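You operate a simulated robot arm through the tools that you are given. There is no shell and no other tool. Be economical: measure what you need, move in short steps, check, and stop when the job is done.

The job below is to be done with a simulated two-armed robot. You get a single attempt, and the scene is never put back.

Task
Cap the yellow bottle, pack it in the clear pouch, and put that in the travel drawer.
Fine: hold the bottle while you screw the cap tight; spill none; shut the drawer. Set down upright: clear pouch. Where these are worked on the way, their far stop is far enough and under half their travel is too little: travel drawer.
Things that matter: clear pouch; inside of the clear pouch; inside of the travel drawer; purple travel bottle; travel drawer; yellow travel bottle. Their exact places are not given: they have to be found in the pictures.

It is judged by the outcome, as a careful person would: the job done as asked, and still so three seconds after it is handed in. It fails if anything else is knocked over, pushed out of place, dropped, spilled or broken. Lids that push on must go on centred and level and be pressed home; caps that screw on are set level and turned clockwise until they are tight.

Robot
Two 7-joint arms with two-finger parallel grippers on one trunk, on a base that drives. Base frame: it is fixed to the floor where the robot stands at the start and does not move with it; the origin is under the middle of the robot, x ahead of it, y to its left, z up. Lengths are in m, angles in degrees, forces in N, time in s.
The left shoulder is at the start at [0.07, 0.163, 1.12], the right one opposite. With the tool pointing down near the work surface each hand reaches from about 0.4 to 0.88 m from the robot's upright axis, wherever it stands, measured 20 degrees to its own side. Places, roughly: inside of the clear pouch [0.5, 0.3, 0.9]; inside of the travel drawer [0.6, -0.1, 0.6]; travel drawer [0.5, -0.1, 0.7]. Payload 3.43 kg a hand.
Tool frame (each hand has its own): the origin (TCP) lies between the finger pads and is the grasp point; the fingertips stand 0.034 m ahead of it; z points along the fingers, y is the line along which they close. The gripper opens to 0.128 m. The fingers are 0.024 m wide and 0.012 m thick; the gripper's body (0.048 by 0.13 m) begins 0.096 m behind the TCP.
Orientation is that of the tool frame in the base frame, as [roll, pitch, yaw] about the fixed x, y, z axes, in that order (R = Rz(yaw) Ry(pitch) Rx(roll)). With the fingers straight down and closing along the base's y, the tool's x points along the base's -x, its y along +y and its z along -z.

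Tools
- The arms move only by the tool arm_command. It takes "left_moves", "right_moves" or both (then of equal length, played together; a hand with none holds still); each is a list of rows, each an object (a shift or turn left out is 0, a gripper value left out holds the last) with "offset": the shift along the tool's x, y, z in m, a list of three; "turn": the turn, a rotation vector about the tool's x, y, z in rad, a list of three; "hand": the gripper command, from -1 (fully open) to 1 (shut), values between in proportion. In form: [{"offset": [x, y, z], "turn": [ax, ay, az], "hand": hand}, ...]. A call has 1 to 8 rows; each row is the pose to reach, as a shift and turn from the pose commanded when the call began, along the tool's axes at that moment. Rows are played at 5 a second. More than 0.05 m and 8.6 degrees between two rows, or a gripper value outside its range, and nothing of the call is played. A pose out of reach is approached as far as the arm can. The call stops where the force on the tool passes 40 N (or 10 N more than at its start, if that is more) or the arm is blocked; 0.2 s more then pass. Each finger travels about 0.153 m/s and halts on what it meets, pressing with about 34 N; the grip force reading is that of the motor and also rises with nothing between the fingers. The clock runs only during rows and for 0.2 s after the last one: add rows that repeat a pose to give the fingers time. The reply holds the time, the measured pose of the TCP, the force on the tool along the base axes, the opening and the grip force, in the units named above and with some noise, with the torque about the TCP (base axes, N m) and any sound that the robot's microphone picked up.
- Cameras (640 x 400 px; columns grow to the right, rows downward): "scene" is now at [0.1243, -0.0226, 1.3278]; the picture's right is [-0.28, -0.96, 0.00], its down [-0.74, 0.22, -0.64] and it looks along [0.61, -0.18, -0.77] (base axes); focal length 214 px, centre (320, 200). "left" rides on the left gripper at [0.076, 0.011, -0.16] in its tool frame; the picture's right is [-0.15, 0.99, 0.00], its down [-0.88, -0.13, -0.46] and it looks along [-0.45, -0.07, 0.89] (tool axes); focal length 234 px, centre (320, 200). "right" rides on the right gripper at [0.076, -0.011, -0.16] in its tool frame; the picture's right is [0.15, 0.99, 0.00], its down [-0.88, 0.13, -0.46] and it looks along [-0.45, 0.07, 0.89] (tool axes); focal length 234 px, centre (320, 200).
- capture(camera): a new picture of that camera. It takes no simulated time.
- slide_trunk(by): slides the trunk up (or, below 0, down) by that many m; the arms and the scene camera ride with it, the base frame stays. It gives what a move gives, with no picture.
- roll_base(legs): drives the robot by 1 to 6 legs, each [ahead, left, turn to the left] in m, m and degrees, along the robot's own axes; the way and the turn of a leg run together, so that a leg with both is an arc; at most 1.5 m and 180 degrees a leg. The arms and the cameras ride along, it lands a little off, and it stops where it bumps. It gives what a move gives.
- turn_head(pan, tilt): turns the head with the scene camera to pan (to the left, within 86 degrees either way) and tilt (down, from -29 to 69), counted from straight ahead of the robot. It gives what a move gives.
- locate(camera, pixels): for up to 12 pixels [column, row] of the newest picture of that camera ("zoom" is the newest enlarged one), the place [x, y, z] in the base frame of the surface seen there, good to about 0.002 m. It takes no simulated time.
- close_up(camera, box): a new picture of the part [left, top, right, bottom] of that camera's present view, enlarged. It takes no simulated time.
- sign_off(): hands the job in; it is judged then, once.

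Work in short steps. Measure before you move; look again where a grasp or a placing could have gone wrong, and mend it. You have 80 turns and 58 pictures in all, those below and enlarged ones among them. Open the grippers and draw the arms clear of the work before you hand the job in, unless the task says otherwise; then end with one line.

The tools are called after "Emit:" as a command line: name --argument value ..., lists and objects as JSON in quotes. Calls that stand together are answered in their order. arm_command: Moves the arms, as the interface text tells. Its arguments: {"type":"object","properties":{"left_moves":{"type":"array","items":{"type":"object","properties":{"offset":{"type":"array","items":{"type":"number"}},"turn":{"type":"array","items":{"type":"number"}},"hand":{"type":"number"}}}},"right_moves":{"type":"array","items":{"type":"object","properties":{"offset":{"type":"array","items":{"type":"number"}},"turn":{"type":"array","items":{"type":"number"}},"hand":{"type":"number"}}}}},"required":[]} The other tools are called the same way: slide_trunk (by) slides the trunk up or down; roll_base (legs) drives the base; turn_head (pan, tilt) turns the head that bears the scene camera; capture (camera) takes a picture; locate (camera, pixels) gives the place of the surface under pixels of a picture; close_up (camera, box) takes an enlarged picture of a part of a camera's view; sign_off () hands the job in.

At the start:

```text
clock: 0.0
left_tcp_pos: [0.6708, 0.1149, 1.2103]
left_orientation: [-179.9, 0.0, 180.0]
left_contact_force: [-0.4, -0.4, -0.9]
left_ft_torque: [0.01, 0.01, -0.02]
left_opening: 0.1283
left_grasp_force: 0.1
right_tcp_pos: [0.5206, -0.5166, 1.1965]
right_orientation: [180.0, 0.0, 180.0]
right_contact_force: [-0.3, 0.3, -0.1]
right_ft_torque: [0.01, 0.01, 0.0]
right_opening: 0.1278
right_grasp_force: 0.1
trunk travel left (down, up): [-0.6, 0.34]
robot x, y, heading: [-0.0001, -0.0, -0.2]
head pan, tilt: [-16.4, 50.3]
```

scene: 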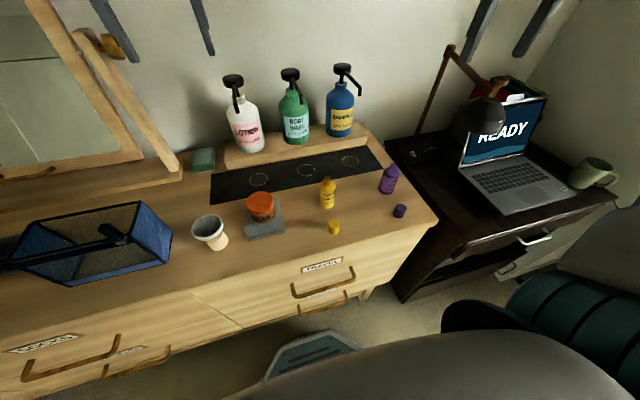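
right: 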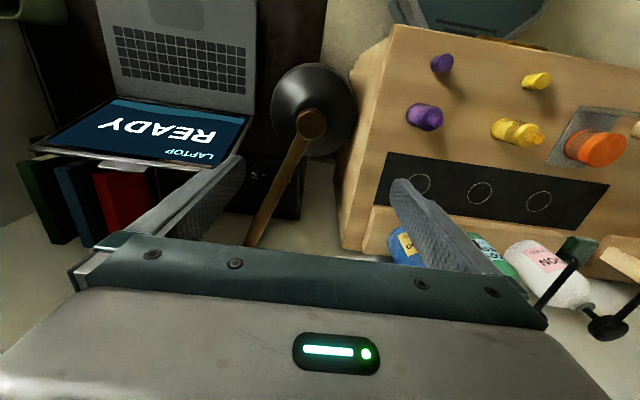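
left: 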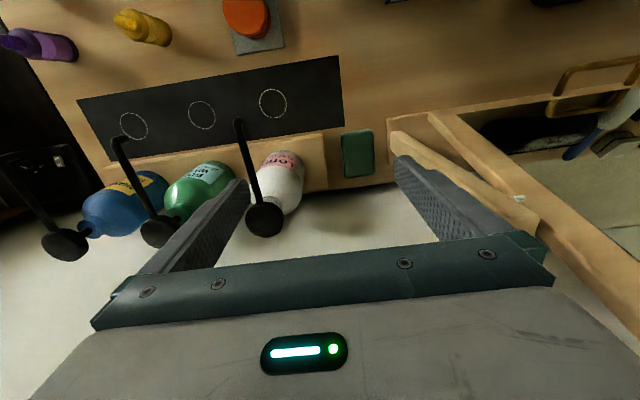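

The yellow bottle is near (327,192), its cap at (334,227), the pouch at (105,245) and the travel drawer handle at (323,283). I'll enlarge these and measure.

Emit:
close_up --camera "scene" --box '[180, 140, 440, 330]'

Emit:
close_up --camera "scene" --box '[0, 180, 200, 390]'

Emit:
locate --camera "scene" --pixels '[[327, 180], [327, 193], [327, 204], [334, 222], [334, 230], [399, 208], [388, 179], [322, 283], [292, 285], [354, 268], [320, 265], [260, 205]]'

Emit:
locate --camera "scene" --pixels '[[138, 203], [172, 245], [145, 280], [15, 265], [50, 220], [110, 232], [115, 265], [210, 228], [240, 330], [300, 230], [437, 220], [90, 250]]'

```text
2.11 times, centred on (310, 235) of scene
```

zoom: 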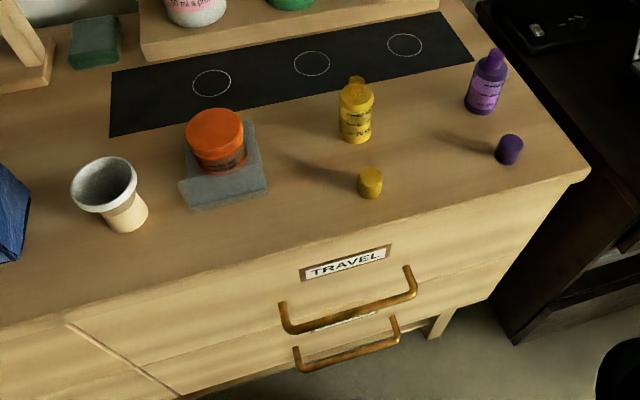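

```text
1.90 times, centred on (100, 285) of scene
```

zoom: 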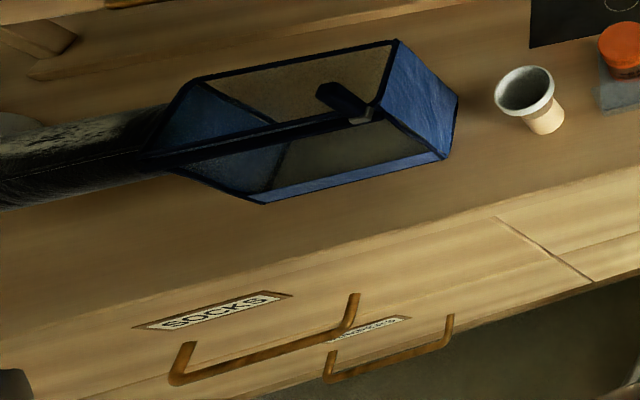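

```text
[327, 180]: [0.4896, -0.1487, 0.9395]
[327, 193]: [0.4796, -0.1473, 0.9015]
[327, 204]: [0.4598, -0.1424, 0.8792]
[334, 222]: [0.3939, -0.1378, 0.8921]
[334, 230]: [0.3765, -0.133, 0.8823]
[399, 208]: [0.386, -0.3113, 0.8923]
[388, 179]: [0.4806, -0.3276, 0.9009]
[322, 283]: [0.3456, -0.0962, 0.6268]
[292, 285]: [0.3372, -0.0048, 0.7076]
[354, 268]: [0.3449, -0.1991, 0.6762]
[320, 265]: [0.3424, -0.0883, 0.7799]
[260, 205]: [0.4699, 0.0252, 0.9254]
```

```text
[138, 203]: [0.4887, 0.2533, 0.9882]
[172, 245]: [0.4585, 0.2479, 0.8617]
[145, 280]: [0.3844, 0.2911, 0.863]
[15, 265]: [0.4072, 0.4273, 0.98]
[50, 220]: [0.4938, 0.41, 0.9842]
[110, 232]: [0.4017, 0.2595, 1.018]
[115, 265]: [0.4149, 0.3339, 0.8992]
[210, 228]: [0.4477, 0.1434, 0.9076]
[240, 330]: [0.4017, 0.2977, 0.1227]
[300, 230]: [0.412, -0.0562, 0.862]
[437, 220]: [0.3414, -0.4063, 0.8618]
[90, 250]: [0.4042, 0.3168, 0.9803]
```

The pouch is partly out of view at the left with a dark tube-like thing beside it. I turn the head toward it.

Emit:
turn_head --pan 30 --tilt 55

Emit:
capture --camera "scene"

```text
clock: 1.1
left_tcp_pos: [0.6731, 0.1158, 1.2096]
left_orientation: [180.0, 0.0, -179.9]
left_contact_force: [1.4, -0.6, -0.2]
left_ft_torque: [0.0, 0.02, 0.01]
left_opening: 0.1279
left_grasp_force: 0.1
right_tcp_pos: [0.5213, -0.517, 1.1967]
right_orientation: [-180.0, 0.0, 179.9]
right_contact_force: [0.1, -0.5, -0.3]
right_ft_torque: [0.0, 0.03, -0.02]
right_opening: 0.1281
right_grasp_force: 0.1
trunk travel left (down, up): [-0.6, 0.34]
robot x, y, heading: [0.0008, 0.0022, -0.0]
head pan, tilt: [30.0, 55.0]
```

```text
52 pictures are left
```

scene: 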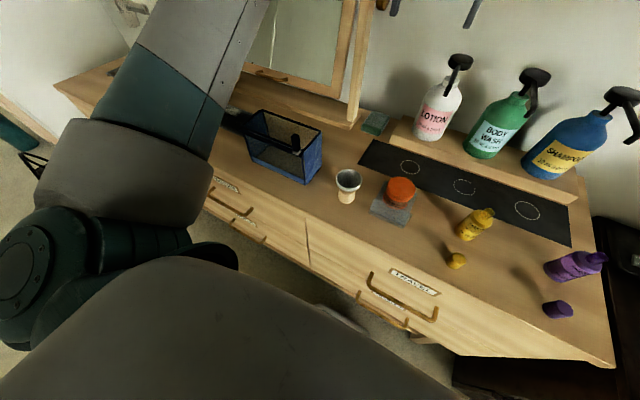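

I enlarge the pouch region (220–340, 90–200).

Emit:
close_up --camera "scene" --box '[210, 90, 370, 210]'

```text
3.33 times, centred on (290, 150) of scene
```

zoom: 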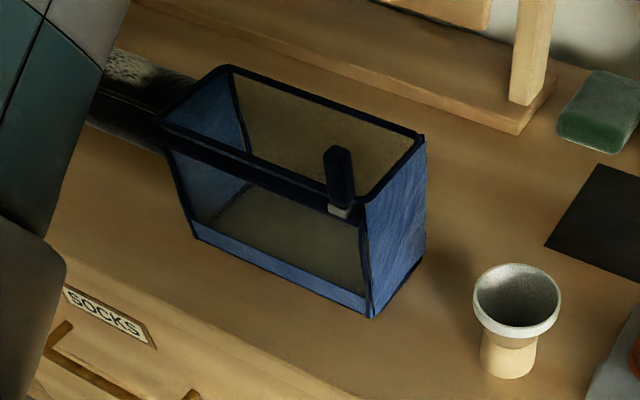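

The pouch is an open-top box with clear long walls and a small tab at its front right corner. I measure its rim corners and bottom.

Emit:
locate --camera "zoom" --pixels '[[228, 68], [424, 138], [366, 206], [158, 122], [372, 314], [194, 238], [424, 256], [340, 152], [345, 211], [262, 170], [290, 230], [398, 220]]'

Emit:
locate --camera "scene" --pixels '[[342, 174], [350, 200], [359, 182], [400, 190], [457, 262], [476, 228], [479, 213], [488, 211], [372, 280], [435, 317], [311, 268], [420, 275]]'

```text
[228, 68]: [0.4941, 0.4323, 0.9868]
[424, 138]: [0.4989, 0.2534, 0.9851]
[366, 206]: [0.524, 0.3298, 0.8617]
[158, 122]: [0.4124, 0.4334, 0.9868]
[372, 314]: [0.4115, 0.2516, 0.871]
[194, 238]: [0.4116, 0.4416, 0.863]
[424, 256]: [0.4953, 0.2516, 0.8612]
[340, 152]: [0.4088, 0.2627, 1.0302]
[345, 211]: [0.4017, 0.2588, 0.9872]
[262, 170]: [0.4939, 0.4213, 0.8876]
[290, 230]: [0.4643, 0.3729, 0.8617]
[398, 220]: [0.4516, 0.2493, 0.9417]
```

```text
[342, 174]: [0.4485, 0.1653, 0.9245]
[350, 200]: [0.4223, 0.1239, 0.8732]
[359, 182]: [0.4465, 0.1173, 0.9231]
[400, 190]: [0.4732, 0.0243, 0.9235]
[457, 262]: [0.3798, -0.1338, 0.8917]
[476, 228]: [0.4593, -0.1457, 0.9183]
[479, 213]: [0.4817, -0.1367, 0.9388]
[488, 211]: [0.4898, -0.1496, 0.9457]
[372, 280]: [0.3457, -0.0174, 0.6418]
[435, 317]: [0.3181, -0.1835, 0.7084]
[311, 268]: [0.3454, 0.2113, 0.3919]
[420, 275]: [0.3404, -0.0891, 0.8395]
```

Measured: pouch x 0.41–0.495, y 0.25–0.435, z 0.863–0.987; bottle at about (0.47,-0.145), cap at about (0.385,-0.135). I back the robot off 0.2 m to make room for both arms in front of the dresser, then look again.

Emit:
roll_base --legs '[[-0.2, 0, 0]]'

Emit:
turn_head --pan -14 --tilt 40

Emit:
capture --camera "scene"

```text
clock: 2.8
left_tcp_pos: [0.4705, 0.1153, 1.2098]
left_orientation: [180.0, 0.0, 180.0]
left_contact_force: [-0.9, -0.4, -0.1]
left_ft_torque: [-0.02, -0.03, -0.04]
left_opening: 0.128
left_grasp_force: 0.0
right_tcp_pos: [0.3192, -0.5171, 1.1966]
right_orientation: [-180.0, 0.0, -180.0]
right_contact_force: [0.1, 0.3, 0.2]
right_ft_torque: [-0.02, -0.02, 0.01]
right_opening: 0.1279
right_grasp_force: 0.0
trunk travel left (down, up): [-0.6, 0.34]
robot x, y, heading: [-0.2, 0.0001, 0.1]
head pan, tilt: [30.0, 55.0]
```

```text
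clock: 3.9
left_tcp_pos: [0.4692, 0.1168, 1.2106]
left_orientation: [-180.0, 0.1, 180.0]
left_contact_force: [-0.5, 0.2, -0.3]
left_ft_torque: [0.02, -0.02, 0.02]
left_opening: 0.128
left_grasp_force: 0.0
right_tcp_pos: [0.319, -0.5157, 1.1973]
right_orientation: [-180.0, 0.0, 179.9]
right_contact_force: [-0.6, 0.0, 0.8]
right_ft_torque: [0.03, -0.03, -0.01]
right_opening: 0.1279
right_grasp_force: 0.0
trunk travel left (down, up): [-0.6, 0.34]
robot x, y, heading: [-0.2015, -0.0015, -0.4]
head pan, tilt: [-14.0, 40.0]
```

```text
50 pictures are left
```

scene: 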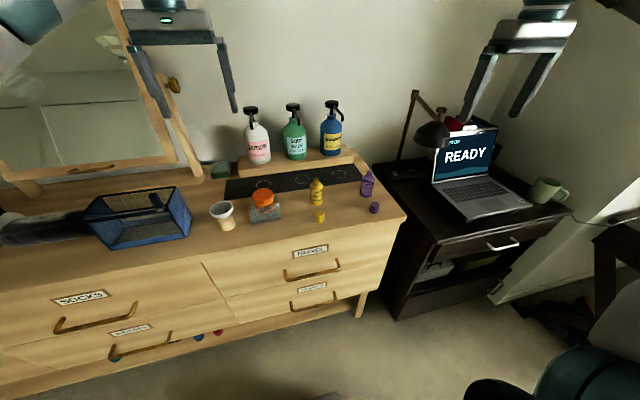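

Clear view now. I bring the right hand over toward the cap (y −0.516 → −0.135) at height, then lower to look.

Emit:
arm_command --right_moves '[{"offset": [-0.008, 0.047, 0]}, {"offset": [-0.016, 0.094, 0]}, {"offset": [-0.024, 0.142, 0]}, {"offset": [-0.032, 0.19, 0]}, {"offset": [-0.04, 0.237, 0]}, {"offset": [-0.048, 0.285, 0]}, {"offset": [-0.056, 0.333, 0]}, {"offset": [-0.064, 0.38, 0]}]'

Emit:
arm_command --right_moves '[{"offset": [0, 0, 0.045]}, {"offset": [0, 0, 0.09]}, {"offset": [0, 0, 0.13]}]'

Emit:
capture --camera "right"

```text
clock: 5.7
left_tcp_pos: [0.4709, 0.1171, 1.2086]
left_orientation: [-179.9, -0.1, 179.9]
left_contact_force: [0.1, 0.8, -0.3]
left_ft_torque: [-0.03, 0.02, 0.01]
left_opening: 0.1281
left_grasp_force: 0.1
right_tcp_pos: [0.386, -0.1335, 1.1977]
right_orientation: [-179.9, -0.1, 179.9]
right_contact_force: [-0.5, -0.8, -0.2]
right_ft_torque: [-0.04, 0.02, -0.04]
right_opening: 0.1281
right_grasp_force: 0.0
trunk travel left (down, up): [-0.6, 0.34]
robot x, y, heading: [-0.2018, 0.0033, -0.1]
head pan, tilt: [-14.0, 40.0]
```

```text
clock: 6.5
left_tcp_pos: [0.47, 0.1148, 1.2102]
left_orientation: [-180.0, 0.0, 179.8]
left_contact_force: [0.0, -0.3, 0.0]
left_ft_torque: [0.03, 0.01, 0.0]
left_opening: 0.1279
left_grasp_force: 0.0
right_tcp_pos: [0.3861, -0.1386, 1.0691]
right_orientation: [180.0, 0.0, 180.0]
right_contact_force: [1.2, -0.6, 0.1]
right_ft_torque: [0.03, 0.02, 0.03]
right_opening: 0.1277
right_grasp_force: 0.0
trunk travel left (down, up): [-0.6, 0.34]
robot x, y, heading: [-0.2002, 0.001, -0.2]
head pan, tilt: [-14.0, 40.0]
```

```text
49 pictures are left
```

right: 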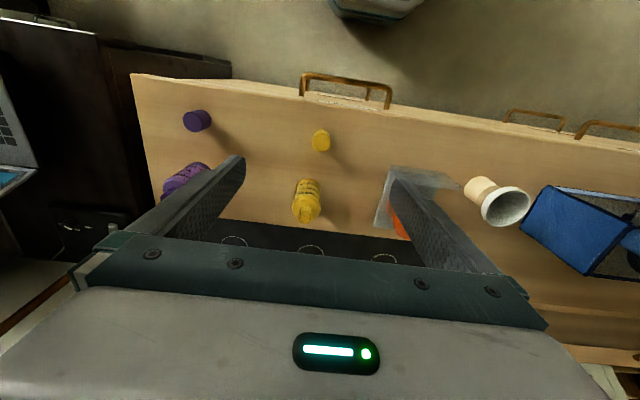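

Cap is at (320,140), bottle at (306,200). I enlarge it for precise measures.

Emit:
close_up --camera "right" --box '[270, 120, 366, 240]'

```text
3.33 times, centred on (318, 180) of right
```

zoom: 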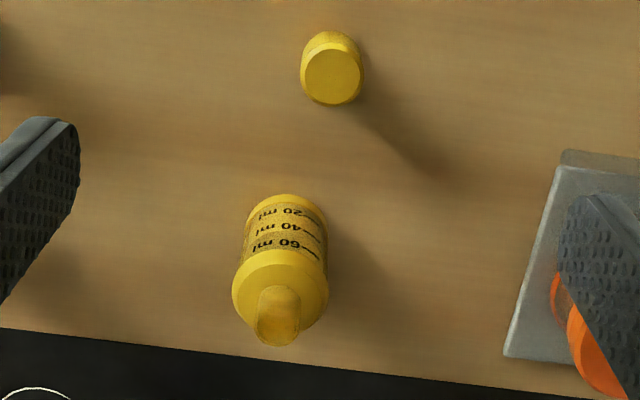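

Emit:
locate --camera "zoom" --pixels '[[333, 77], [305, 78], [359, 77], [333, 52], [333, 101], [331, 36], [276, 338], [280, 290], [236, 285], [324, 285], [284, 200], [278, 320]]'

```text
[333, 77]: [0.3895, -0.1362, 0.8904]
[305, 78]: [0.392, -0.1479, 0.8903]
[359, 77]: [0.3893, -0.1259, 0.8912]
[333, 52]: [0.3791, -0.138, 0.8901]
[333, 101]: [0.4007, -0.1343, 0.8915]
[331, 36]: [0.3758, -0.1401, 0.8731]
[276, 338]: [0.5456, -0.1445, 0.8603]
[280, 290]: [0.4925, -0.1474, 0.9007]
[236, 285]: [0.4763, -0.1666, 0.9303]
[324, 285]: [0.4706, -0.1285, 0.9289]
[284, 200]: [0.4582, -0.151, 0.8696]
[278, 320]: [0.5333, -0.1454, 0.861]
```

Cap centre (0.390,−0.1365), Ø≈0.025, z 0.862–0.891; bottle axis ≈(0.477,−0.1475), Ø≈0.04, shoulder z≈0.93. I pre-turn the right hand counter-clockwise (tool z negative) and half close, so there's plenty of clockwise stroke.

Emit:
arm_command --right_moves '[{"turn": [0, 0, -0.148], "hand": -0.1}, {"turn": [0, 0, -0.296]}, {"turn": [0, 0, -0.444]}, {"turn": [0, 0, -0.592]}, {"turn": [0, 0, -0.74]}, {"turn": [0, 0, -0.888]}, {"turn": [0, 0, -1.036]}, {"turn": [0, 0, -1.184]}]'

Emit:
arm_command --right_moves '[{"turn": [0, 0, -0.13]}, {"turn": [0, 0, -0.26]}, {"turn": [0, 0, -0.387]}]'

```text
clock: 8.3
left_tcp_pos: [0.4699, 0.1153, 1.2089]
left_orientation: [180.0, -0.2, 179.9]
left_contact_force: [-0.2, -0.5, 0.5]
left_ft_torque: [0.05, -0.03, -0.01]
left_opening: 0.1282
left_grasp_force: 0.1
right_tcp_pos: [0.3679, -0.1296, 1.0651]
right_orientation: [-180.0, 0.1, -112.3]
right_contact_force: [0.0, -0.4, 0.0]
right_ft_torque: [0.02, -0.04, -0.02]
right_opening: 0.0703
right_grasp_force: 0.0
right hand out of reach, approached as far as the arm can: row 8
trunk travel left (down, up): [-0.6, 0.34]
robot x, y, heading: [-0.2017, -0.0017, 0.1]
head pan, tilt: [-14.0, 40.0]
```

```text
clock: 9.1
left_tcp_pos: [0.4685, 0.1171, 1.2109]
left_orientation: [180.0, 0.1, 179.9]
left_contact_force: [-0.5, 0.6, 0.0]
left_ft_torque: [-0.05, -0.02, -0.02]
left_opening: 0.128
left_grasp_force: 0.0
right_tcp_pos: [0.265, -0.0855, 1.0575]
right_orientation: [-179.9, 0.0, -90.6]
right_contact_force: [-0.3, 1.1, 0.2]
right_ft_torque: [0.02, 0.0, 0.01]
right_opening: 0.0703
right_grasp_force: 0.0
right hand out of reach, approached as far as the arm can: row 1, 2, 3
trunk travel left (down, up): [-0.6, 0.34]
robot x, y, heading: [-0.2005, -0.0019, -0.1]
head pan, tilt: [-14.0, 40.0]
```

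The wrist limit lies near yaw −115. I turn back 0.5 rad clockwise and read where the hand is.

Emit:
arm_command --right_moves '[{"turn": [0, 0, 0.14]}, {"turn": [0, 0, 0.28]}, {"turn": [0, 0, 0.42]}, {"turn": [0, 0, 0.55]}]'

```text
clock: 10.1
left_tcp_pos: [0.4705, 0.1144, 1.2092]
left_orientation: [179.9, 0.0, 179.9]
left_contact_force: [0.4, 0.0, 0.2]
left_ft_torque: [0.02, 0.02, -0.02]
left_opening: 0.1278
left_grasp_force: 0.1
right_tcp_pos: [0.2656, -0.0875, 1.0576]
right_orientation: [180.0, -0.1, -121.7]
right_contact_force: [-0.5, -0.2, -0.4]
right_ft_torque: [-0.02, -0.01, -0.02]
right_opening: 0.0702
right_grasp_force: 0.0
trunk travel left (down, up): [-0.6, 0.34]
robot x, y, heading: [-0.2019, 0.0004, 0.2]
head pan, tilt: [-14.0, 40.0]
```

Commanded pose is the reached one. I now move over the cap to (0.390,−0.1365) and down to z≈0.95.

Emit:
arm_command --right_moves '[{"offset": [-0.0076, -0.044, 0]}, {"offset": [-0.0152, -0.088, 0]}, {"offset": [-0.0229, -0.1322, 0]}, {"offset": [-0.0229, -0.1322, 0.045]}, {"offset": [-0.0229, -0.1322, 0.09]}, {"offset": [-0.0229, -0.1322, 0.107]}, {"offset": [-0.0229, -0.1322, 0.107]}]'

Emit:
capture --camera "right"

```text
clock: 11.7
left_tcp_pos: [0.47, 0.1155, 1.2097]
left_orientation: [-179.9, -0.1, 179.9]
left_contact_force: [0.0, 0.4, 0.1]
left_ft_torque: [0.01, 0.03, 0.01]
left_opening: 0.128
left_grasp_force: 0.0
right_tcp_pos: [0.3907, -0.1404, 0.9515]
right_orientation: [180.0, 0.0, -121.4]
right_contact_force: [-1.1, 0.0, -0.4]
right_ft_torque: [-0.01, 0.01, -0.01]
right_opening: 0.0703
right_grasp_force: 0.0
trunk travel left (down, up): [-0.6, 0.34]
robot x, y, heading: [-0.2041, 0.001, -0.1]
head pan, tilt: [-14.0, 40.0]
```

```text
47 pictures are left
```

right: 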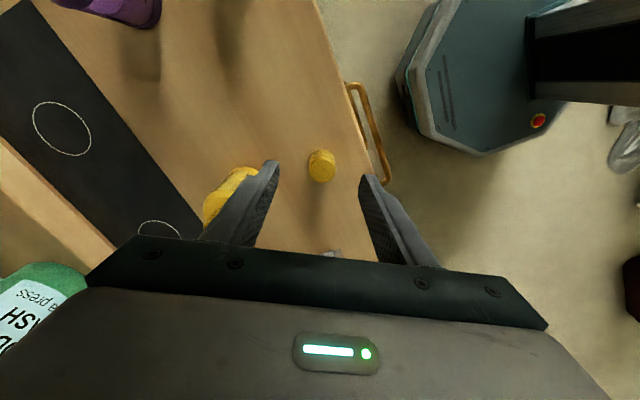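

Cap (321,165) is centred between the fingers. I descend to z≈0.908 and close.

Emit:
arm_command --right_moves '[{"offset": [-0.002, 0, 0.022]}, {"offset": [-0.002, 0, 0.043]}, {"offset": [-0.002, 0, 0.043], "hand": 1}, {"offset": [-0.002, 0, 0.043]}, {"offset": [-0.002, 0, 0.043]}]'

Emit:
close_up --camera "right" --box '[200, 100, 440, 250]'

```text
clock: 12.9
left_tcp_pos: [0.4704, 0.1151, 1.2094]
left_orientation: [179.9, 0.0, 179.9]
left_contact_force: [0.6, -0.1, 0.5]
left_ft_torque: [-0.01, 0.0, 0.02]
left_opening: 0.1276
left_grasp_force: 0.1
right_tcp_pos: [0.3901, -0.1372, 0.9073]
right_orientation: [180.0, 0.1, -121.7]
right_contact_force: [-0.4, 0.9, 0.5]
right_ft_torque: [-0.03, 0.0, 0.02]
right_opening: 0.0202
right_grasp_force: 34.4
trunk travel left (down, up): [-0.6, 0.34]
robot x, y, heading: [-0.2041, -0.0029, -0.1]
head pan, tilt: [-14.0, 40.0]
```

```text
2.67 times, centred on (320, 175) of right
```

zoom: 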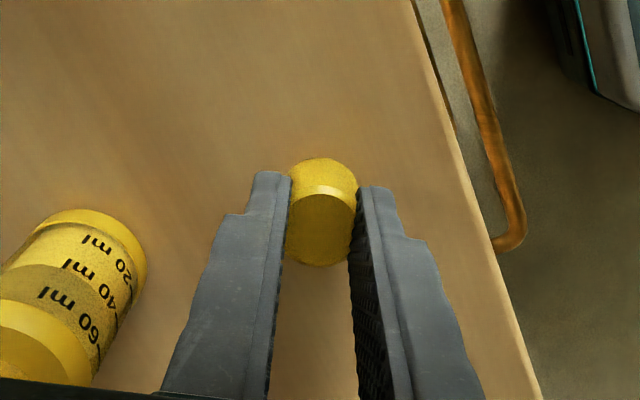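

Opening reads 0.020 and the cap looks a bit toward the finger edge; I measure cap and finger tips.

Emit:
locate --camera "zoom" --pixels '[[321, 225], [325, 192], [320, 262], [295, 225], [348, 225], [265, 178], [378, 195], [230, 230], [410, 245], [318, 170]]'

```text
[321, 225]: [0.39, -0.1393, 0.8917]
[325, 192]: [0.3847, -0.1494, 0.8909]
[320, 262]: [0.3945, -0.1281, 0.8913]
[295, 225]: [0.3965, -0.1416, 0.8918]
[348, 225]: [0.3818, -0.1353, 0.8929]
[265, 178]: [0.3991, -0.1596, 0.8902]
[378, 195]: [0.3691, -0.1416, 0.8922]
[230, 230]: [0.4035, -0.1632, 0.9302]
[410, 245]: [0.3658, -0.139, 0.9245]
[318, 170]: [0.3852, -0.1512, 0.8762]
```

The cap is well centred between the pads. I lift it and park it to the right at about (0.45,−0.30,1.10) while the left hand takes the bottle.

Emit:
arm_command --right_moves '[{"offset": [0, 0, -0.045]}, {"offset": [0, 0, -0.092]}, {"offset": [0, 0, -0.14]}, {"offset": [0, 0, -0.188]}, {"offset": [0.026, -0.034, -0.19]}, {"offset": [0.052, -0.068, -0.19]}, {"offset": [0.078, -0.102, -0.19]}, {"offset": [0.104, -0.135, -0.19]}]'

```text
clock: 14.7
left_tcp_pos: [0.4683, 0.1145, 1.2101]
left_orientation: [180.0, 0.1, -180.0]
left_contact_force: [0.7, 0.3, -0.2]
left_ft_torque: [0.04, 0.01, 0.0]
left_opening: 0.128
left_grasp_force: 0.1
right_tcp_pos: [0.371, -0.2218, 1.0874]
right_orientation: [-180.0, 0.0, -121.9]
right_contact_force: [-0.8, -0.6, 0.3]
right_ft_torque: [0.01, 0.03, -0.02]
right_opening: 0.0246
right_grasp_force: 34.0
right hand out of reach, approached as far as the arm can: row 5, 6, 7, 8
trunk travel left (down, up): [-0.6, 0.34]
robot x, y, heading: [-0.2061, -0.0044, -0.0]
head pan, tilt: [-14.0, 40.0]
```

The right wrist limit interferes there. I move the cap over the bottle, high (z≈1.11), to test that reach.

Emit:
arm_command --right_moves '[{"offset": [-0.04, -0.017, -0.008]}, {"offset": [-0.08, -0.034, -0.016]}, {"offset": [-0.119, -0.0507, -0.023]}]'

```text
clock: 15.5
left_tcp_pos: [0.4707, 0.1144, 1.2099]
left_orientation: [-180.0, 0.1, 179.8]
left_contact_force: [-0.1, -0.2, -0.1]
left_ft_torque: [0.05, -0.01, -0.04]
left_opening: 0.1281
left_grasp_force: 0.0
right_tcp_pos: [0.4124, -0.141, 1.0968]
right_orientation: [180.0, 0.0, -121.8]
right_contact_force: [-0.6, -0.3, -0.5]
right_ft_torque: [0.02, 0.03, -0.03]
right_opening: 0.0247
right_grasp_force: 34.5
right hand out of reach, approached as far as the arm can: row 1, 2, 3
trunk travel left (down, up): [-0.6, 0.34]
robot x, y, heading: [-0.2036, -0.0003, -0.2]
head pan, tilt: [-14.0, 40.0]
```

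Out of reach at this yaw; I turn the hand 0.35 rad clockwise in the air, then move over the bottle axis.

Emit:
arm_command --right_moves '[{"turn": [0, 0, 0.13]}, {"turn": [0, 0, 0.26]}, {"turn": [0, 0, 0.39]}]'

```text
clock: 16.3
left_tcp_pos: [0.4713, 0.1149, 1.2087]
left_orientation: [-180.0, 0.0, -180.0]
left_contact_force: [1.0, 0.8, 0.1]
left_ft_torque: [0.0, 0.01, 0.03]
left_opening: 0.1279
left_grasp_force: 0.1
right_tcp_pos: [0.4133, -0.1393, 1.0986]
right_orientation: [179.9, 0.1, -144.0]
right_contact_force: [0.2, 0.7, 0.3]
right_ft_torque: [-0.01, 0.01, 0.01]
right_opening: 0.0251
right_grasp_force: 34.2
trunk travel left (down, up): [-0.6, 0.34]
robot x, y, heading: [-0.2004, 0.0017, -0.4]
head pan, tilt: [-14.0, 40.0]
```

Emit:
arm_command --right_moves '[{"offset": [-0.024, -0.0217, -0.01]}, {"offset": [-0.0477, -0.0433, -0.02]}]' --left_moves '[{"offset": [0.03, 0, 0.01]}, {"offset": [0.06, 0, 0.02]}]'

```text
clock: 16.9
left_tcp_pos: [0.4098, 0.115, 1.1904]
left_orientation: [-179.9, 0.0, -180.0]
left_contact_force: [-0.3, 0.8, 0.2]
left_ft_torque: [-0.01, -0.02, 0.0]
left_opening: 0.1277
left_grasp_force: 0.1
right_tcp_pos: [0.4762, -0.1474, 1.1195]
right_orientation: [-180.0, 0.0, -144.0]
right_contact_force: [0.3, 0.3, -0.6]
right_ft_torque: [-0.03, -0.02, 0.03]
right_opening: 0.0246
right_grasp_force: 33.5
trunk travel left (down, up): [-0.6, 0.34]
robot x, y, heading: [-0.203, -0.0, 0.2]
head pan, tilt: [-14.0, 40.0]
```

Right hand with cap is now above the bottle. I bring the left hand back and turn it a bit toward the right, with a narrower opening.

Emit:
arm_command --left_moves '[{"offset": [0.0275, -0.02, 0.0225], "turn": [0, 0, 0.08], "hand": -0.15}, {"offset": [0.055, -0.04, 0.045], "turn": [0, 0, 0.16]}, {"offset": [0.0825, -0.06, 0.0675], "turn": [0, 0, 0.24]}, {"offset": [0.11, -0.085, 0.09], "turn": [0, 0, 0.32]}]'

Emit:
arm_command --left_moves '[{"turn": [0, -0.13, 0]}, {"turn": [0, -0.26, 0]}, {"turn": [0, -0.39, 0]}, {"turn": [0, -0.52, 0]}, {"turn": [0, -0.65, 0]}, {"turn": [0, -0.78, 0]}, {"turn": [0, -0.91, 0]}, {"turn": [0, -1.04, 0]}]'

```text
clock: 17.9
left_tcp_pos: [0.3001, 0.0289, 1.0992]
left_orientation: [180.0, 0.0, 161.6]
left_contact_force: [-0.3, 0.4, 0.3]
left_ft_torque: [0.04, 0.01, -0.04]
left_opening: 0.0736
left_grasp_force: 0.1
right_tcp_pos: [0.4765, -0.1484, 1.1196]
right_orientation: [179.9, 0.1, -143.9]
right_contact_force: [0.5, 0.2, 0.7]
right_ft_torque: [0.04, 0.0, 0.02]
right_opening: 0.0247
right_grasp_force: 34.4
trunk travel left (down, up): [-0.6, 0.34]
robot x, y, heading: [-0.2007, 0.0026, 0.1]
head pan, tilt: [-14.0, 40.0]
```

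```text
clock: 19.7
left_tcp_pos: [0.3118, 0.0229, 1.1046]
left_orientation: [-179.9, 59.6, 161.7]
left_contact_force: [0.6, 0.6, -0.3]
left_ft_torque: [-0.01, 0.02, 0.01]
left_opening: 0.0735
left_grasp_force: 0.1
left hand out of reach, approached as far as the arm can: row 8
right_tcp_pos: [0.4752, -0.1489, 1.1194]
right_orientation: [180.0, 0.0, -143.9]
right_contact_force: [0.7, 0.0, -0.3]
right_ft_torque: [0.02, 0.01, 0.0]
right_opening: 0.0249
right_grasp_force: 33.9
trunk travel left (down, up): [-0.6, 0.34]
robot x, y, heading: [-0.2022, -0.0024, -0.0]
head pan, tilt: [-14.0, 40.0]
```

Left hand now points forward-right, 30° downward. I lower it to a pre-grasp 0.12 m short of the bottle at z≈0.90.

Emit:
arm_command --left_moves '[{"offset": [0.0222, -0.0183, 0.0305]}, {"offset": [0.0444, -0.0367, 0.061]}, {"offset": [0.0667, -0.055, 0.0915]}, {"offset": [0.0889, -0.0733, 0.122]}, {"offset": [0.1111, -0.0917, 0.1525]}, {"offset": [0.1333, -0.11, 0.183]}]'

Emit:
capture --camera "left"

Emit:
close_up --camera "scene" --box '[200, 120, 420, 270]'

```text
clock: 21.1
left_tcp_pos: [0.3655, -0.1119, 0.8965]
left_orientation: [180.0, 59.5, 161.5]
left_contact_force: [0.2, 0.4, 0.3]
left_ft_torque: [-0.02, -0.04, -0.03]
left_opening: 0.0734
left_grasp_force: 0.0
right_tcp_pos: [0.4766, -0.1484, 1.1188]
right_orientation: [179.8, 0.0, -143.9]
right_contact_force: [-0.4, -0.9, 0.0]
right_ft_torque: [0.02, 0.03, 0.01]
right_opening: 0.0246
right_grasp_force: 33.3
trunk travel left (down, up): [-0.6, 0.34]
robot x, y, heading: [-0.2025, -0.001, -0.1]
head pan, tilt: [-14.0, 40.0]
```

```text
45 pictures are left
```

left: 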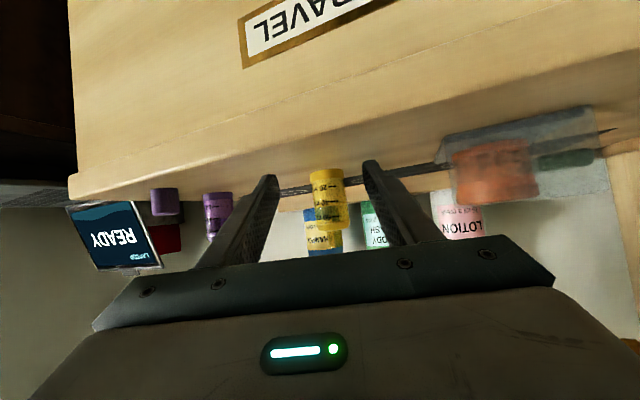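

```text
2.67 times, centred on (310, 195) of scene
```

zoom: 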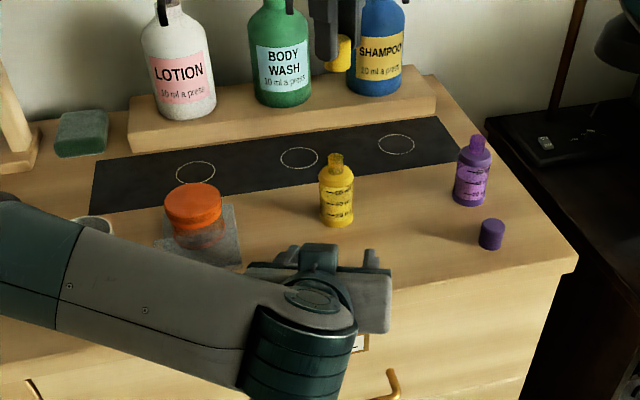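

The bottle is between the open fingers. I measure its body and neck again from this zoom.

Emit:
locate --camera "zoom" --pixels '[[336, 195], [322, 195], [350, 197], [336, 224], [336, 173], [336, 165], [336, 158], [331, 165], [342, 165], [336, 154], [323, 174], [351, 176]]'

```text
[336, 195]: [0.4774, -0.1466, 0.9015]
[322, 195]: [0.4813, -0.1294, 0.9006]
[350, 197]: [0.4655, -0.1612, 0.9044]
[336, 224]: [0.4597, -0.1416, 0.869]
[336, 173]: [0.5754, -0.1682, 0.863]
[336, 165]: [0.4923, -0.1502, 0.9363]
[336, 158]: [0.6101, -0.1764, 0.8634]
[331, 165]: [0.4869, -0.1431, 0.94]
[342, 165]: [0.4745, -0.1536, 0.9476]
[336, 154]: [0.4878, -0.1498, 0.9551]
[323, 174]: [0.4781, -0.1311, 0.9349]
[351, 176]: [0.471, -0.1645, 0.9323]
```

Bottle axis ≈(0.478,−0.148), neck top z≈0.955. I advance the left hand horizontally and close on the body.

Emit:
arm_command --left_moves '[{"offset": [-0.0203, 0.0005, 0.0344]}, {"offset": [-0.0406, 0.001, 0.0688]}, {"offset": [-0.0609, 0.0014, 0.1032]}, {"offset": [-0.0609, 0.0014, 0.1032], "hand": 1}, {"offset": [-0.0609, 0.0014, 0.1032]}, {"offset": [-0.0609, 0.0014, 0.1032]}]'

Emit:
close_up --camera "scene" --box '[270, 120, 380, 220]'

Emit:
capture --camera "right"

```text
clock: 22.5
left_tcp_pos: [0.477, -0.1451, 0.8972]
left_orientation: [-179.9, 59.6, 161.4]
left_contact_force: [-0.3, 0.4, 0.3]
left_ft_torque: [0.04, 0.01, -0.01]
left_opening: 0.0407
left_grasp_force: 33.6
right_tcp_pos: [0.475, -0.1485, 1.1193]
right_orientation: [179.9, 0.0, -143.8]
right_contact_force: [0.2, 0.3, -0.7]
right_ft_torque: [0.0, 0.0, -0.02]
right_opening: 0.0247
right_grasp_force: 33.9
trunk travel left (down, up): [-0.6, 0.34]
robot x, y, heading: [-0.2015, -0.0017, -0.2]
head pan, tilt: [-14.0, 40.0]
```

```text
4.00 times, centred on (325, 170) of scene
```

zoom: 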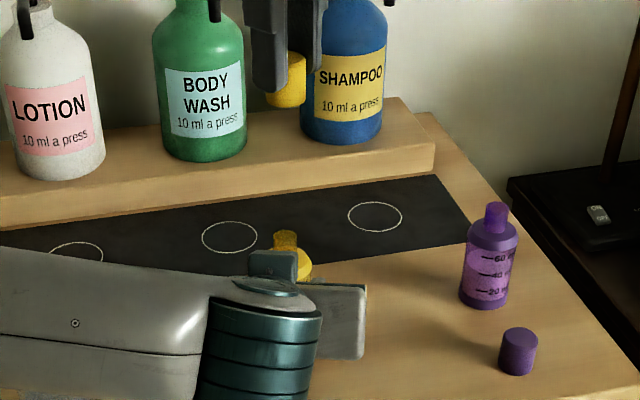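

```text
42 pictures are left
```

right: 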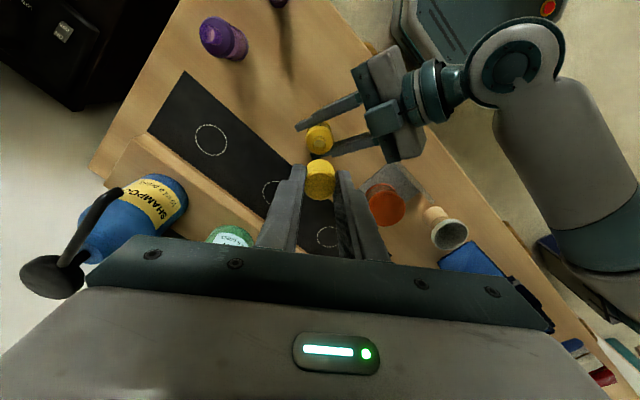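

Bottle gripped (opening 0.041). I enlarge the right view of the bottle and the cap to get both axes precisely.

Emit:
close_up --camera "right" --box '[270, 100, 370, 210]'

```text
3.64 times, centred on (320, 155) of right
```

zoom: 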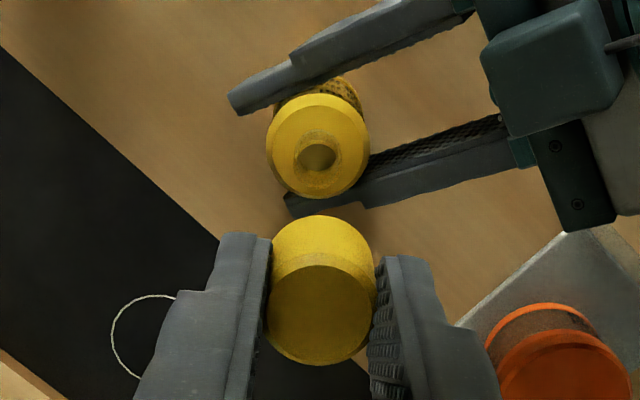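

Emit:
locate --camera "zoom" --pixels '[[271, 146], [366, 146], [318, 97], [318, 194], [317, 157], [300, 157], [335, 157], [317, 175], [320, 315], [275, 315], [367, 312], [320, 358]]'

Emit:
locate --camera "zoom" --pixels '[[320, 270], [322, 222], [284, 112], [351, 112], [284, 180], [351, 180], [317, 128], [317, 140], [306, 168], [328, 168]]'

```text
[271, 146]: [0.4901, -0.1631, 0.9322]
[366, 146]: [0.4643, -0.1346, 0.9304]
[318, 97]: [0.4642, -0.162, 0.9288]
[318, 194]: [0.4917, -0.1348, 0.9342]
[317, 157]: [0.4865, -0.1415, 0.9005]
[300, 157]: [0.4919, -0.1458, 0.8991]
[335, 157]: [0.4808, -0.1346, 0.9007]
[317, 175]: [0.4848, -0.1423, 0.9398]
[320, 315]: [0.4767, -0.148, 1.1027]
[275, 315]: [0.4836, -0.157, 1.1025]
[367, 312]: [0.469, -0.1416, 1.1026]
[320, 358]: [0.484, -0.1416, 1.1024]
```

```text
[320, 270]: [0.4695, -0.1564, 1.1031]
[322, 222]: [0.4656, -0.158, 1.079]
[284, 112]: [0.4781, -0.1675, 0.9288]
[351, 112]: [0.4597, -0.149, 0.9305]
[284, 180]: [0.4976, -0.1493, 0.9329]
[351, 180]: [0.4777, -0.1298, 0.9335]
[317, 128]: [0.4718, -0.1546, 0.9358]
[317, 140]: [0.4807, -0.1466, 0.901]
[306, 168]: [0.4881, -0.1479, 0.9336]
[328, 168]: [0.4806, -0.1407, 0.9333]
```

Bottle axis (0.478,−0.1488), cap axis (0.4766,−0.1489), cap bottom ≈0.0457 below the TCP. I correct 1.4 mm and lower to just above the neck (TCP z≈1.008).

Emit:
arm_command --right_moves '[{"offset": [-0.0011, -0.0008, 0.035]}, {"offset": [-0.0011, -0.0008, 0.07]}, {"offset": [-0.0011, -0.0008, 0.1]}, {"offset": [-0.0011, -0.0008, 0.111]}, {"offset": [-0.0011, -0.0008, 0.111]}]'

Emit:
close_up --camera "scene" --box '[290, 140, 360, 210]'

Emit:
close_up --camera "left" --box '[260, 140, 400, 260]'

```text
clock: 23.7
left_tcp_pos: [0.478, -0.1452, 0.8971]
left_orientation: [179.9, 59.6, 161.6]
left_contact_force: [0.2, -0.2, 0.3]
left_ft_torque: [0.01, 0.01, -0.02]
left_opening: 0.0407
left_grasp_force: 33.7
right_tcp_pos: [0.4773, -0.1483, 1.0075]
right_orientation: [-180.0, 0.1, -143.9]
right_contact_force: [-0.5, 0.1, 0.8]
right_ft_torque: [-0.02, -0.05, 0.01]
right_opening: 0.0245
right_grasp_force: 34.3
trunk travel left (down, up): [-0.6, 0.34]
robot x, y, heading: [-0.2023, -0.0045, 0.1]
head pan, tilt: [-14.0, 40.0]
```

```text
5.71 times, centred on (325, 175) of scene
```

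zoom: 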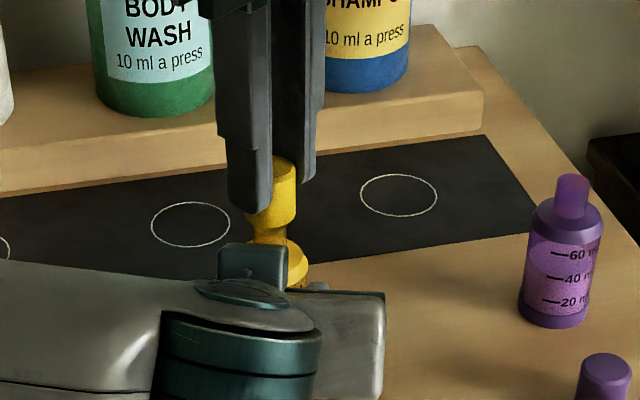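

```text
3.33 times, centred on (330, 200) of left
```

zoom: 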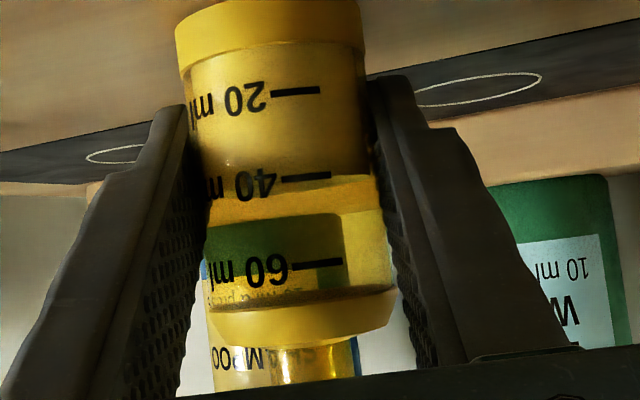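

Cap hovers just above the neck, aligned. I lower in 3 mm rows looking for contact force.

Emit:
arm_command --right_moves '[{"offset": [0, 0, 0.003]}, {"offset": [0, 0, 0.006]}, {"offset": [0, 0, 0.008]}, {"offset": [0, 0, 0.008]}]'

```text
clock: 24.7
left_tcp_pos: [0.4773, -0.1447, 0.8975]
left_orientation: [179.9, 59.7, 161.7]
left_contact_force: [0.9, -0.3, 0.6]
left_ft_torque: [-0.03, -0.02, 0.01]
left_opening: 0.0404
left_grasp_force: 33.8
right_tcp_pos: [0.478, -0.146, 0.9997]
right_orientation: [-179.9, -0.1, -143.9]
right_contact_force: [-0.7, 1.0, -0.3]
right_ft_torque: [-0.01, -0.02, 0.0]
right_opening: 0.0247
right_grasp_force: 33.7
trunk travel left (down, up): [-0.6, 0.34]
robot x, y, heading: [-0.2053, -0.0002, -0.3]
head pan, tilt: [-14.0, 40.0]
```

Emit:
arm_command --right_moves '[{"offset": [0, 0, 0.002]}, {"offset": [0, 0, 0.004]}, {"offset": [0, 0, 0.006]}, {"offset": [0, 0, 0.006]}]'

```text
clock: 25.7
left_tcp_pos: [0.4772, -0.145, 0.8979]
left_orientation: [180.0, 59.6, 161.6]
left_contact_force: [0.1, 0.8, 0.2]
left_ft_torque: [0.04, 0.04, -0.01]
left_opening: 0.0404
left_grasp_force: 34.4
right_tcp_pos: [0.4776, -0.1467, 0.9932]
right_orientation: [180.0, 0.0, -143.9]
right_contact_force: [0.0, -0.1, 0.1]
right_ft_torque: [0.0, -0.02, -0.02]
right_opening: 0.0244
right_grasp_force: 34.4
trunk travel left (down, up): [-0.6, 0.34]
robot x, y, heading: [-0.1995, -0.0016, -0.1]
head pan, tilt: [-14.0, 40.0]
```

Still no contact (cap bottom ≈0.948). I continue another 6 mm and look.

Emit:
arm_command --right_moves '[{"offset": [0, 0, 0.002]}, {"offset": [0, 0, 0.004]}, {"offset": [0, 0, 0.006]}, {"offset": [0, 0, 0.006]}]'

Emit:
close_up --camera "scene" --box '[290, 140, 360, 210]'

```text
clock: 26.7
left_tcp_pos: [0.4771, -0.1454, 0.8967]
left_orientation: [179.9, 59.5, 161.6]
left_contact_force: [-1.4, -0.1, -2.8]
left_ft_torque: [-0.09, -0.27, 0.04]
left_opening: 0.0404
left_grasp_force: 34.3
right_tcp_pos: [0.4767, -0.1467, 0.9901]
right_orientation: [-180.0, 0.1, -143.9]
right_contact_force: [3.9, -2.1, 12.2]
right_ft_torque: [-0.07, -0.18, -0.01]
right_opening: 0.0246
right_grasp_force: 34.2
trunk travel left (down, up): [-0.6, 0.34]
robot x, y, heading: [-0.2015, -0.0015, 0.0]
head pan, tilt: [-14.0, 40.0]
```

```text
5.71 times, centred on (325, 175) of scene
```

zoom: 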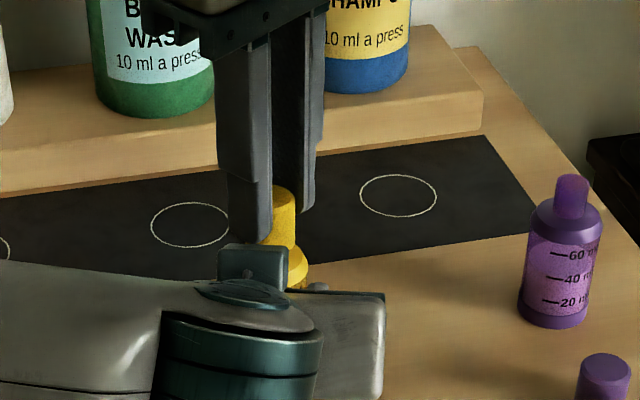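

Contact: 12 N down with a sideways push toward +x/−y, so I shift the cap ~1.6 mm that way and then turn clockwise 68° with gentle down pressure.

Emit:
arm_command --right_moves '[{"offset": [0, -0.0016, -0.0005]}, {"offset": [0, -0.0016, -0.0005], "turn": [0, 0, 0.145]}, {"offset": [0, -0.0016, -0.0005], "turn": [0, 0, 0.29]}, {"offset": [0, -0.0016, -0.0005], "turn": [0, 0, 0.435]}, {"offset": [0, -0.0016, 0], "turn": [0, 0, 0.58]}, {"offset": [0, -0.0016, 0], "turn": [0, 0, 0.725]}, {"offset": [0, -0.0016, 0], "turn": [0, 0, 0.87]}, {"offset": [0, -0.0016, 0], "turn": [0, 0, 1.015]}]'

```text
clock: 28.5
left_tcp_pos: [0.4777, -0.1446, 0.8984]
left_orientation: [-179.8, 59.6, 161.5]
left_contact_force: [12.7, -19.9, -10.8]
left_ft_torque: [0.94, 0.23, 0.02]
left_opening: 0.0406
left_grasp_force: 33.2
right_tcp_pos: [0.4778, -0.1459, 0.9892]
right_orientation: [179.8, 0.0, 157.8]
right_contact_force: [-12.2, 20.9, 17.2]
right_ft_torque: [0.86, 0.71, 0.02]
right_opening: 0.0246
right_grasp_force: 34.1
trunk travel left (down, up): [-0.6, 0.34]
robot x, y, heading: [-0.2037, -0.001, -0.1]
head pan, tilt: [-14.0, 40.0]
```

Side force grew to 24 N toward −x/+y, so I relax the hand that way (~3 mm) and read again before turning on.

Emit:
arm_command --right_moves '[{"offset": [0.0012, 0.0009, 0]}, {"offset": [0.0022, 0.0017, 0]}, {"offset": [0.0022, 0.0017, 0]}]'

```text
clock: 29.3
left_tcp_pos: [0.4761, -0.1453, 0.8981]
left_orientation: [180.0, 59.7, 161.6]
left_contact_force: [0.8, -12.4, -5.8]
left_ft_torque: [0.51, -0.6, 0.02]
left_opening: 0.0408
left_grasp_force: 33.6
right_tcp_pos: [0.4778, -0.1472, 0.9887]
right_orientation: [-180.0, 0.1, 157.8]
right_contact_force: [3.6, 12.3, 17.3]
right_ft_torque: [0.44, -0.08, 0.03]
right_opening: 0.0247
right_grasp_force: 33.8
trunk travel left (down, up): [-0.6, 0.34]
robot x, y, heading: [-0.205, -0.0006, 0.1]
head pan, tilt: [-14.0, 40.0]
```

Better; I shift +3 mm more in y, then turn on clockwise about 60°.

Emit:
arm_command --right_moves '[{"offset": [0.0008, 0.0028, 0]}, {"offset": [0.0008, 0.0028, 0], "turn": [0, 0, 0.145]}, {"offset": [0.0008, 0.0028, 0], "turn": [0, 0, 0.29]}, {"offset": [0.0008, 0.0028, 0], "turn": [0, 0, 0.435]}, {"offset": [0.0008, 0.0028, 0], "turn": [0, 0, 0.58]}, {"offset": [0.0008, 0.0028, 0], "turn": [0, 0, 0.725]}]'

```text
clock: 30.7
left_tcp_pos: [0.4769, -0.1442, 0.8988]
left_orientation: [179.8, 59.6, 161.6]
left_contact_force: [-20.2, 10.9, 1.4]
left_ft_torque: [-0.26, -0.67, 0.11]
left_opening: 0.0409
left_grasp_force: 34.2
right_tcp_pos: [0.4762, -0.143, 0.9893]
right_orientation: [-179.9, 0.1, 116.3]
right_contact_force: [19.6, -13.2, 6.3]
right_ft_torque: [-0.93, -0.88, 0.03]
right_opening: 0.0247
right_grasp_force: 33.9
trunk travel left (down, up): [-0.6, 0.34]
robot x, y, heading: [-0.2022, -0.0006, 0.1]
head pan, tilt: [-14.0, 40.0]
```

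Side forces alternate as I turn, meaning my hand is eccentric to the cap. I release the cap, then look at how it sits.

Emit:
arm_command --right_moves '[{"hand": 0.3}, {"hand": 0.3}, {"offset": [0, 0, -0.03]}, {"offset": [0, 0, -0.075]}, {"offset": [0, 0, -0.075]}]'

Emit:
close_up --camera "right" --box '[260, 90, 380, 210]'

Emit:
close_up --camera "scene" --box '[290, 140, 360, 210]'

```text
clock: 31.9
left_tcp_pos: [0.4776, -0.1453, 0.898]
left_orientation: [-179.9, 59.6, 161.5]
left_contact_force: [0.3, 0.4, 2.9]
left_ft_torque: [0.06, 0.06, 0.01]
left_opening: 0.0407
left_grasp_force: 34.0
right_tcp_pos: [0.4783, -0.1427, 1.0637]
right_orientation: [180.0, 0.0, 116.4]
right_contact_force: [0.3, 0.0, -0.6]
right_ft_torque: [-0.01, 0.03, -0.04]
right_opening: 0.045
right_grasp_force: 0.0
trunk travel left (down, up): [-0.6, 0.34]
robot x, y, heading: [-0.2012, 0.0008, -0.4]
head pan, tilt: [-14.0, 40.0]
```

```text
3.33 times, centred on (320, 150) of right
```

zoom: 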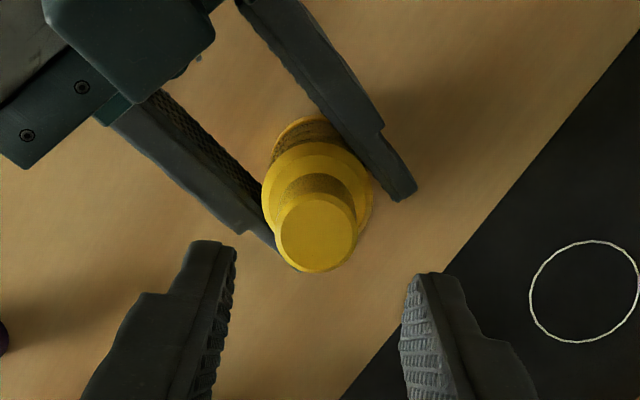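

```text
5.71 times, centred on (325, 175) of scene
```

zoom: 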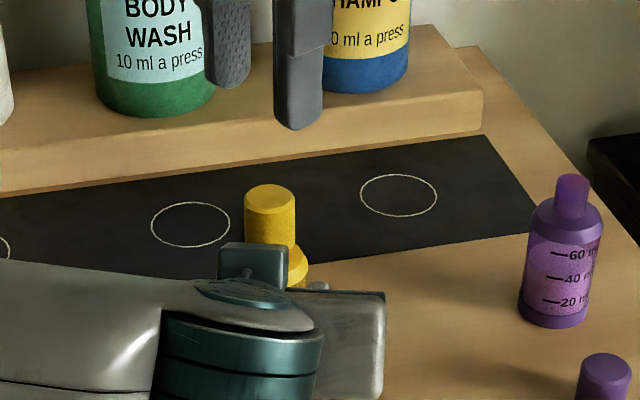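

The cap sits on the neck; I measure its top plane and the shoulder to check tilt and centre.

Emit:
locate --camera "zoom" --pixels '[[270, 186], [270, 200], [255, 198], [287, 200], [270, 212], [270, 230]]'

Emit:
close_up --camera "right" --box '[280, 110, 360, 190]'

```text
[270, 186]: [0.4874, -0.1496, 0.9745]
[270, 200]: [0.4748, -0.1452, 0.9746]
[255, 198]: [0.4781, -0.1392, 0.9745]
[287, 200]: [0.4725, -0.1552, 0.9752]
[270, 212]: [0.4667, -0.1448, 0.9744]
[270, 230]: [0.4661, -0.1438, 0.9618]
```

```text
5.00 times, centred on (320, 150) of right
```

zoom: 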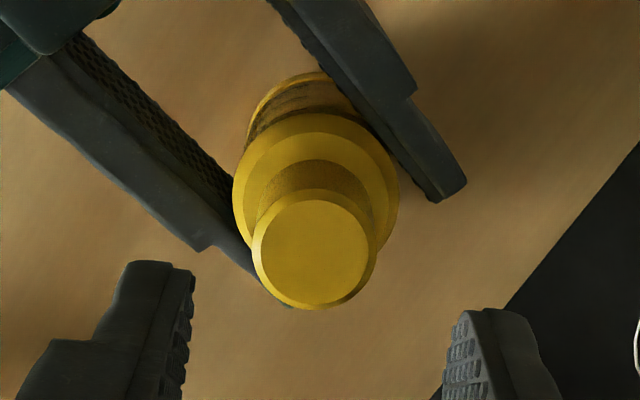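

Emit:
locate --camera "zoom" --pixels '[[314, 248], [262, 248], [366, 248], [314, 200], [314, 298], [237, 185], [394, 190], [316, 118], [166, 275], [475, 320]]'

```text
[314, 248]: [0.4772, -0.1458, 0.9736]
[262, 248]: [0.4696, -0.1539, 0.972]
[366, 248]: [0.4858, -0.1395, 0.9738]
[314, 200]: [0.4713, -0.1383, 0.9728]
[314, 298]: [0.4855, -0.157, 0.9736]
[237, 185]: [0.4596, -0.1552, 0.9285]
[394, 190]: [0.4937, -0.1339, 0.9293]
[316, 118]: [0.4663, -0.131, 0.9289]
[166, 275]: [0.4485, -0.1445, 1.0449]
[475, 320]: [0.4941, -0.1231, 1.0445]
```

Cap is level (top z 0.973–0.9745), centre ≈(0.4777,−0.147); my finger centre was ≈2.5 mm off in +y. I re-centre, lower and regrip.

Emit:
arm_command --right_moves '[{"offset": [-0.0026, -0.0004, 0.03]}, {"offset": [-0.0026, -0.0004, 0.06]}, {"offset": [-0.0026, -0.0004, 0.073]}, {"offset": [-0.0026, -0.0004, 0.073], "hand": 1}, {"offset": [-0.0026, -0.0004, 0.073]}, {"offset": [-0.0026, -0.0004, 0.073]}]'

```text
clock: 33.3
left_tcp_pos: [0.4771, -0.1453, 0.8979]
left_orientation: [180.0, 59.6, 161.7]
left_contact_force: [1.3, -0.2, 3.7]
left_ft_torque: [-0.03, 0.2, 0.06]
left_opening: 0.0408
left_grasp_force: 33.8
right_tcp_pos: [0.4779, -0.1449, 0.9903]
right_orientation: [179.9, 0.0, 116.4]
right_contact_force: [-2.4, -0.7, 0.7]
right_ft_torque: [0.0, 0.08, -0.03]
right_opening: 0.0247
right_grasp_force: 33.6
trunk travel left (down, up): [-0.6, 0.34]
robot x, y, heading: [-0.2037, 0.0035, -0.5]
head pan, tilt: [-14.0, 40.0]
```

Side forces are now small. I turn clockwise ~58° with 1 mm of following pressure.

Emit:
arm_command --right_moves '[{"offset": [0, 0, 0.0005], "turn": [0, 0, 0.145]}, {"offset": [0, 0, 0.0007], "turn": [0, 0, 0.29]}, {"offset": [0, 0, 0.0009], "turn": [0, 0, 0.435]}, {"offset": [0, 0, 0.0011], "turn": [0, 0, 0.58]}, {"offset": [0, 0, 0.0013], "turn": [0, 0, 0.725]}, {"offset": [0, 0, 0.0015], "turn": [0, 0, 0.87]}, {"offset": [0, 0, 0.0017], "turn": [0, 0, 1.015]}]'

```text
clock: 34.9
left_tcp_pos: [0.4774, -0.1454, 0.8983]
left_orientation: [-179.9, 59.7, 161.6]
left_contact_force: [-9.7, -0.2, 5.9]
left_ft_torque: [-0.03, -0.61, -0.05]
left_opening: 0.0408
left_grasp_force: 33.4
right_tcp_pos: [0.4786, -0.1443, 0.9882]
right_orientation: [179.8, 0.0, 58.1]
right_contact_force: [12.5, 1.2, 3.2]
right_ft_torque: [0.22, -0.56, -0.01]
right_opening: 0.0247
right_grasp_force: 33.9
trunk travel left (down, up): [-0.6, 0.34]
robot x, y, heading: [-0.2032, -0.0034, -0.1]
head pan, tilt: [-14.0, 40.0]
```

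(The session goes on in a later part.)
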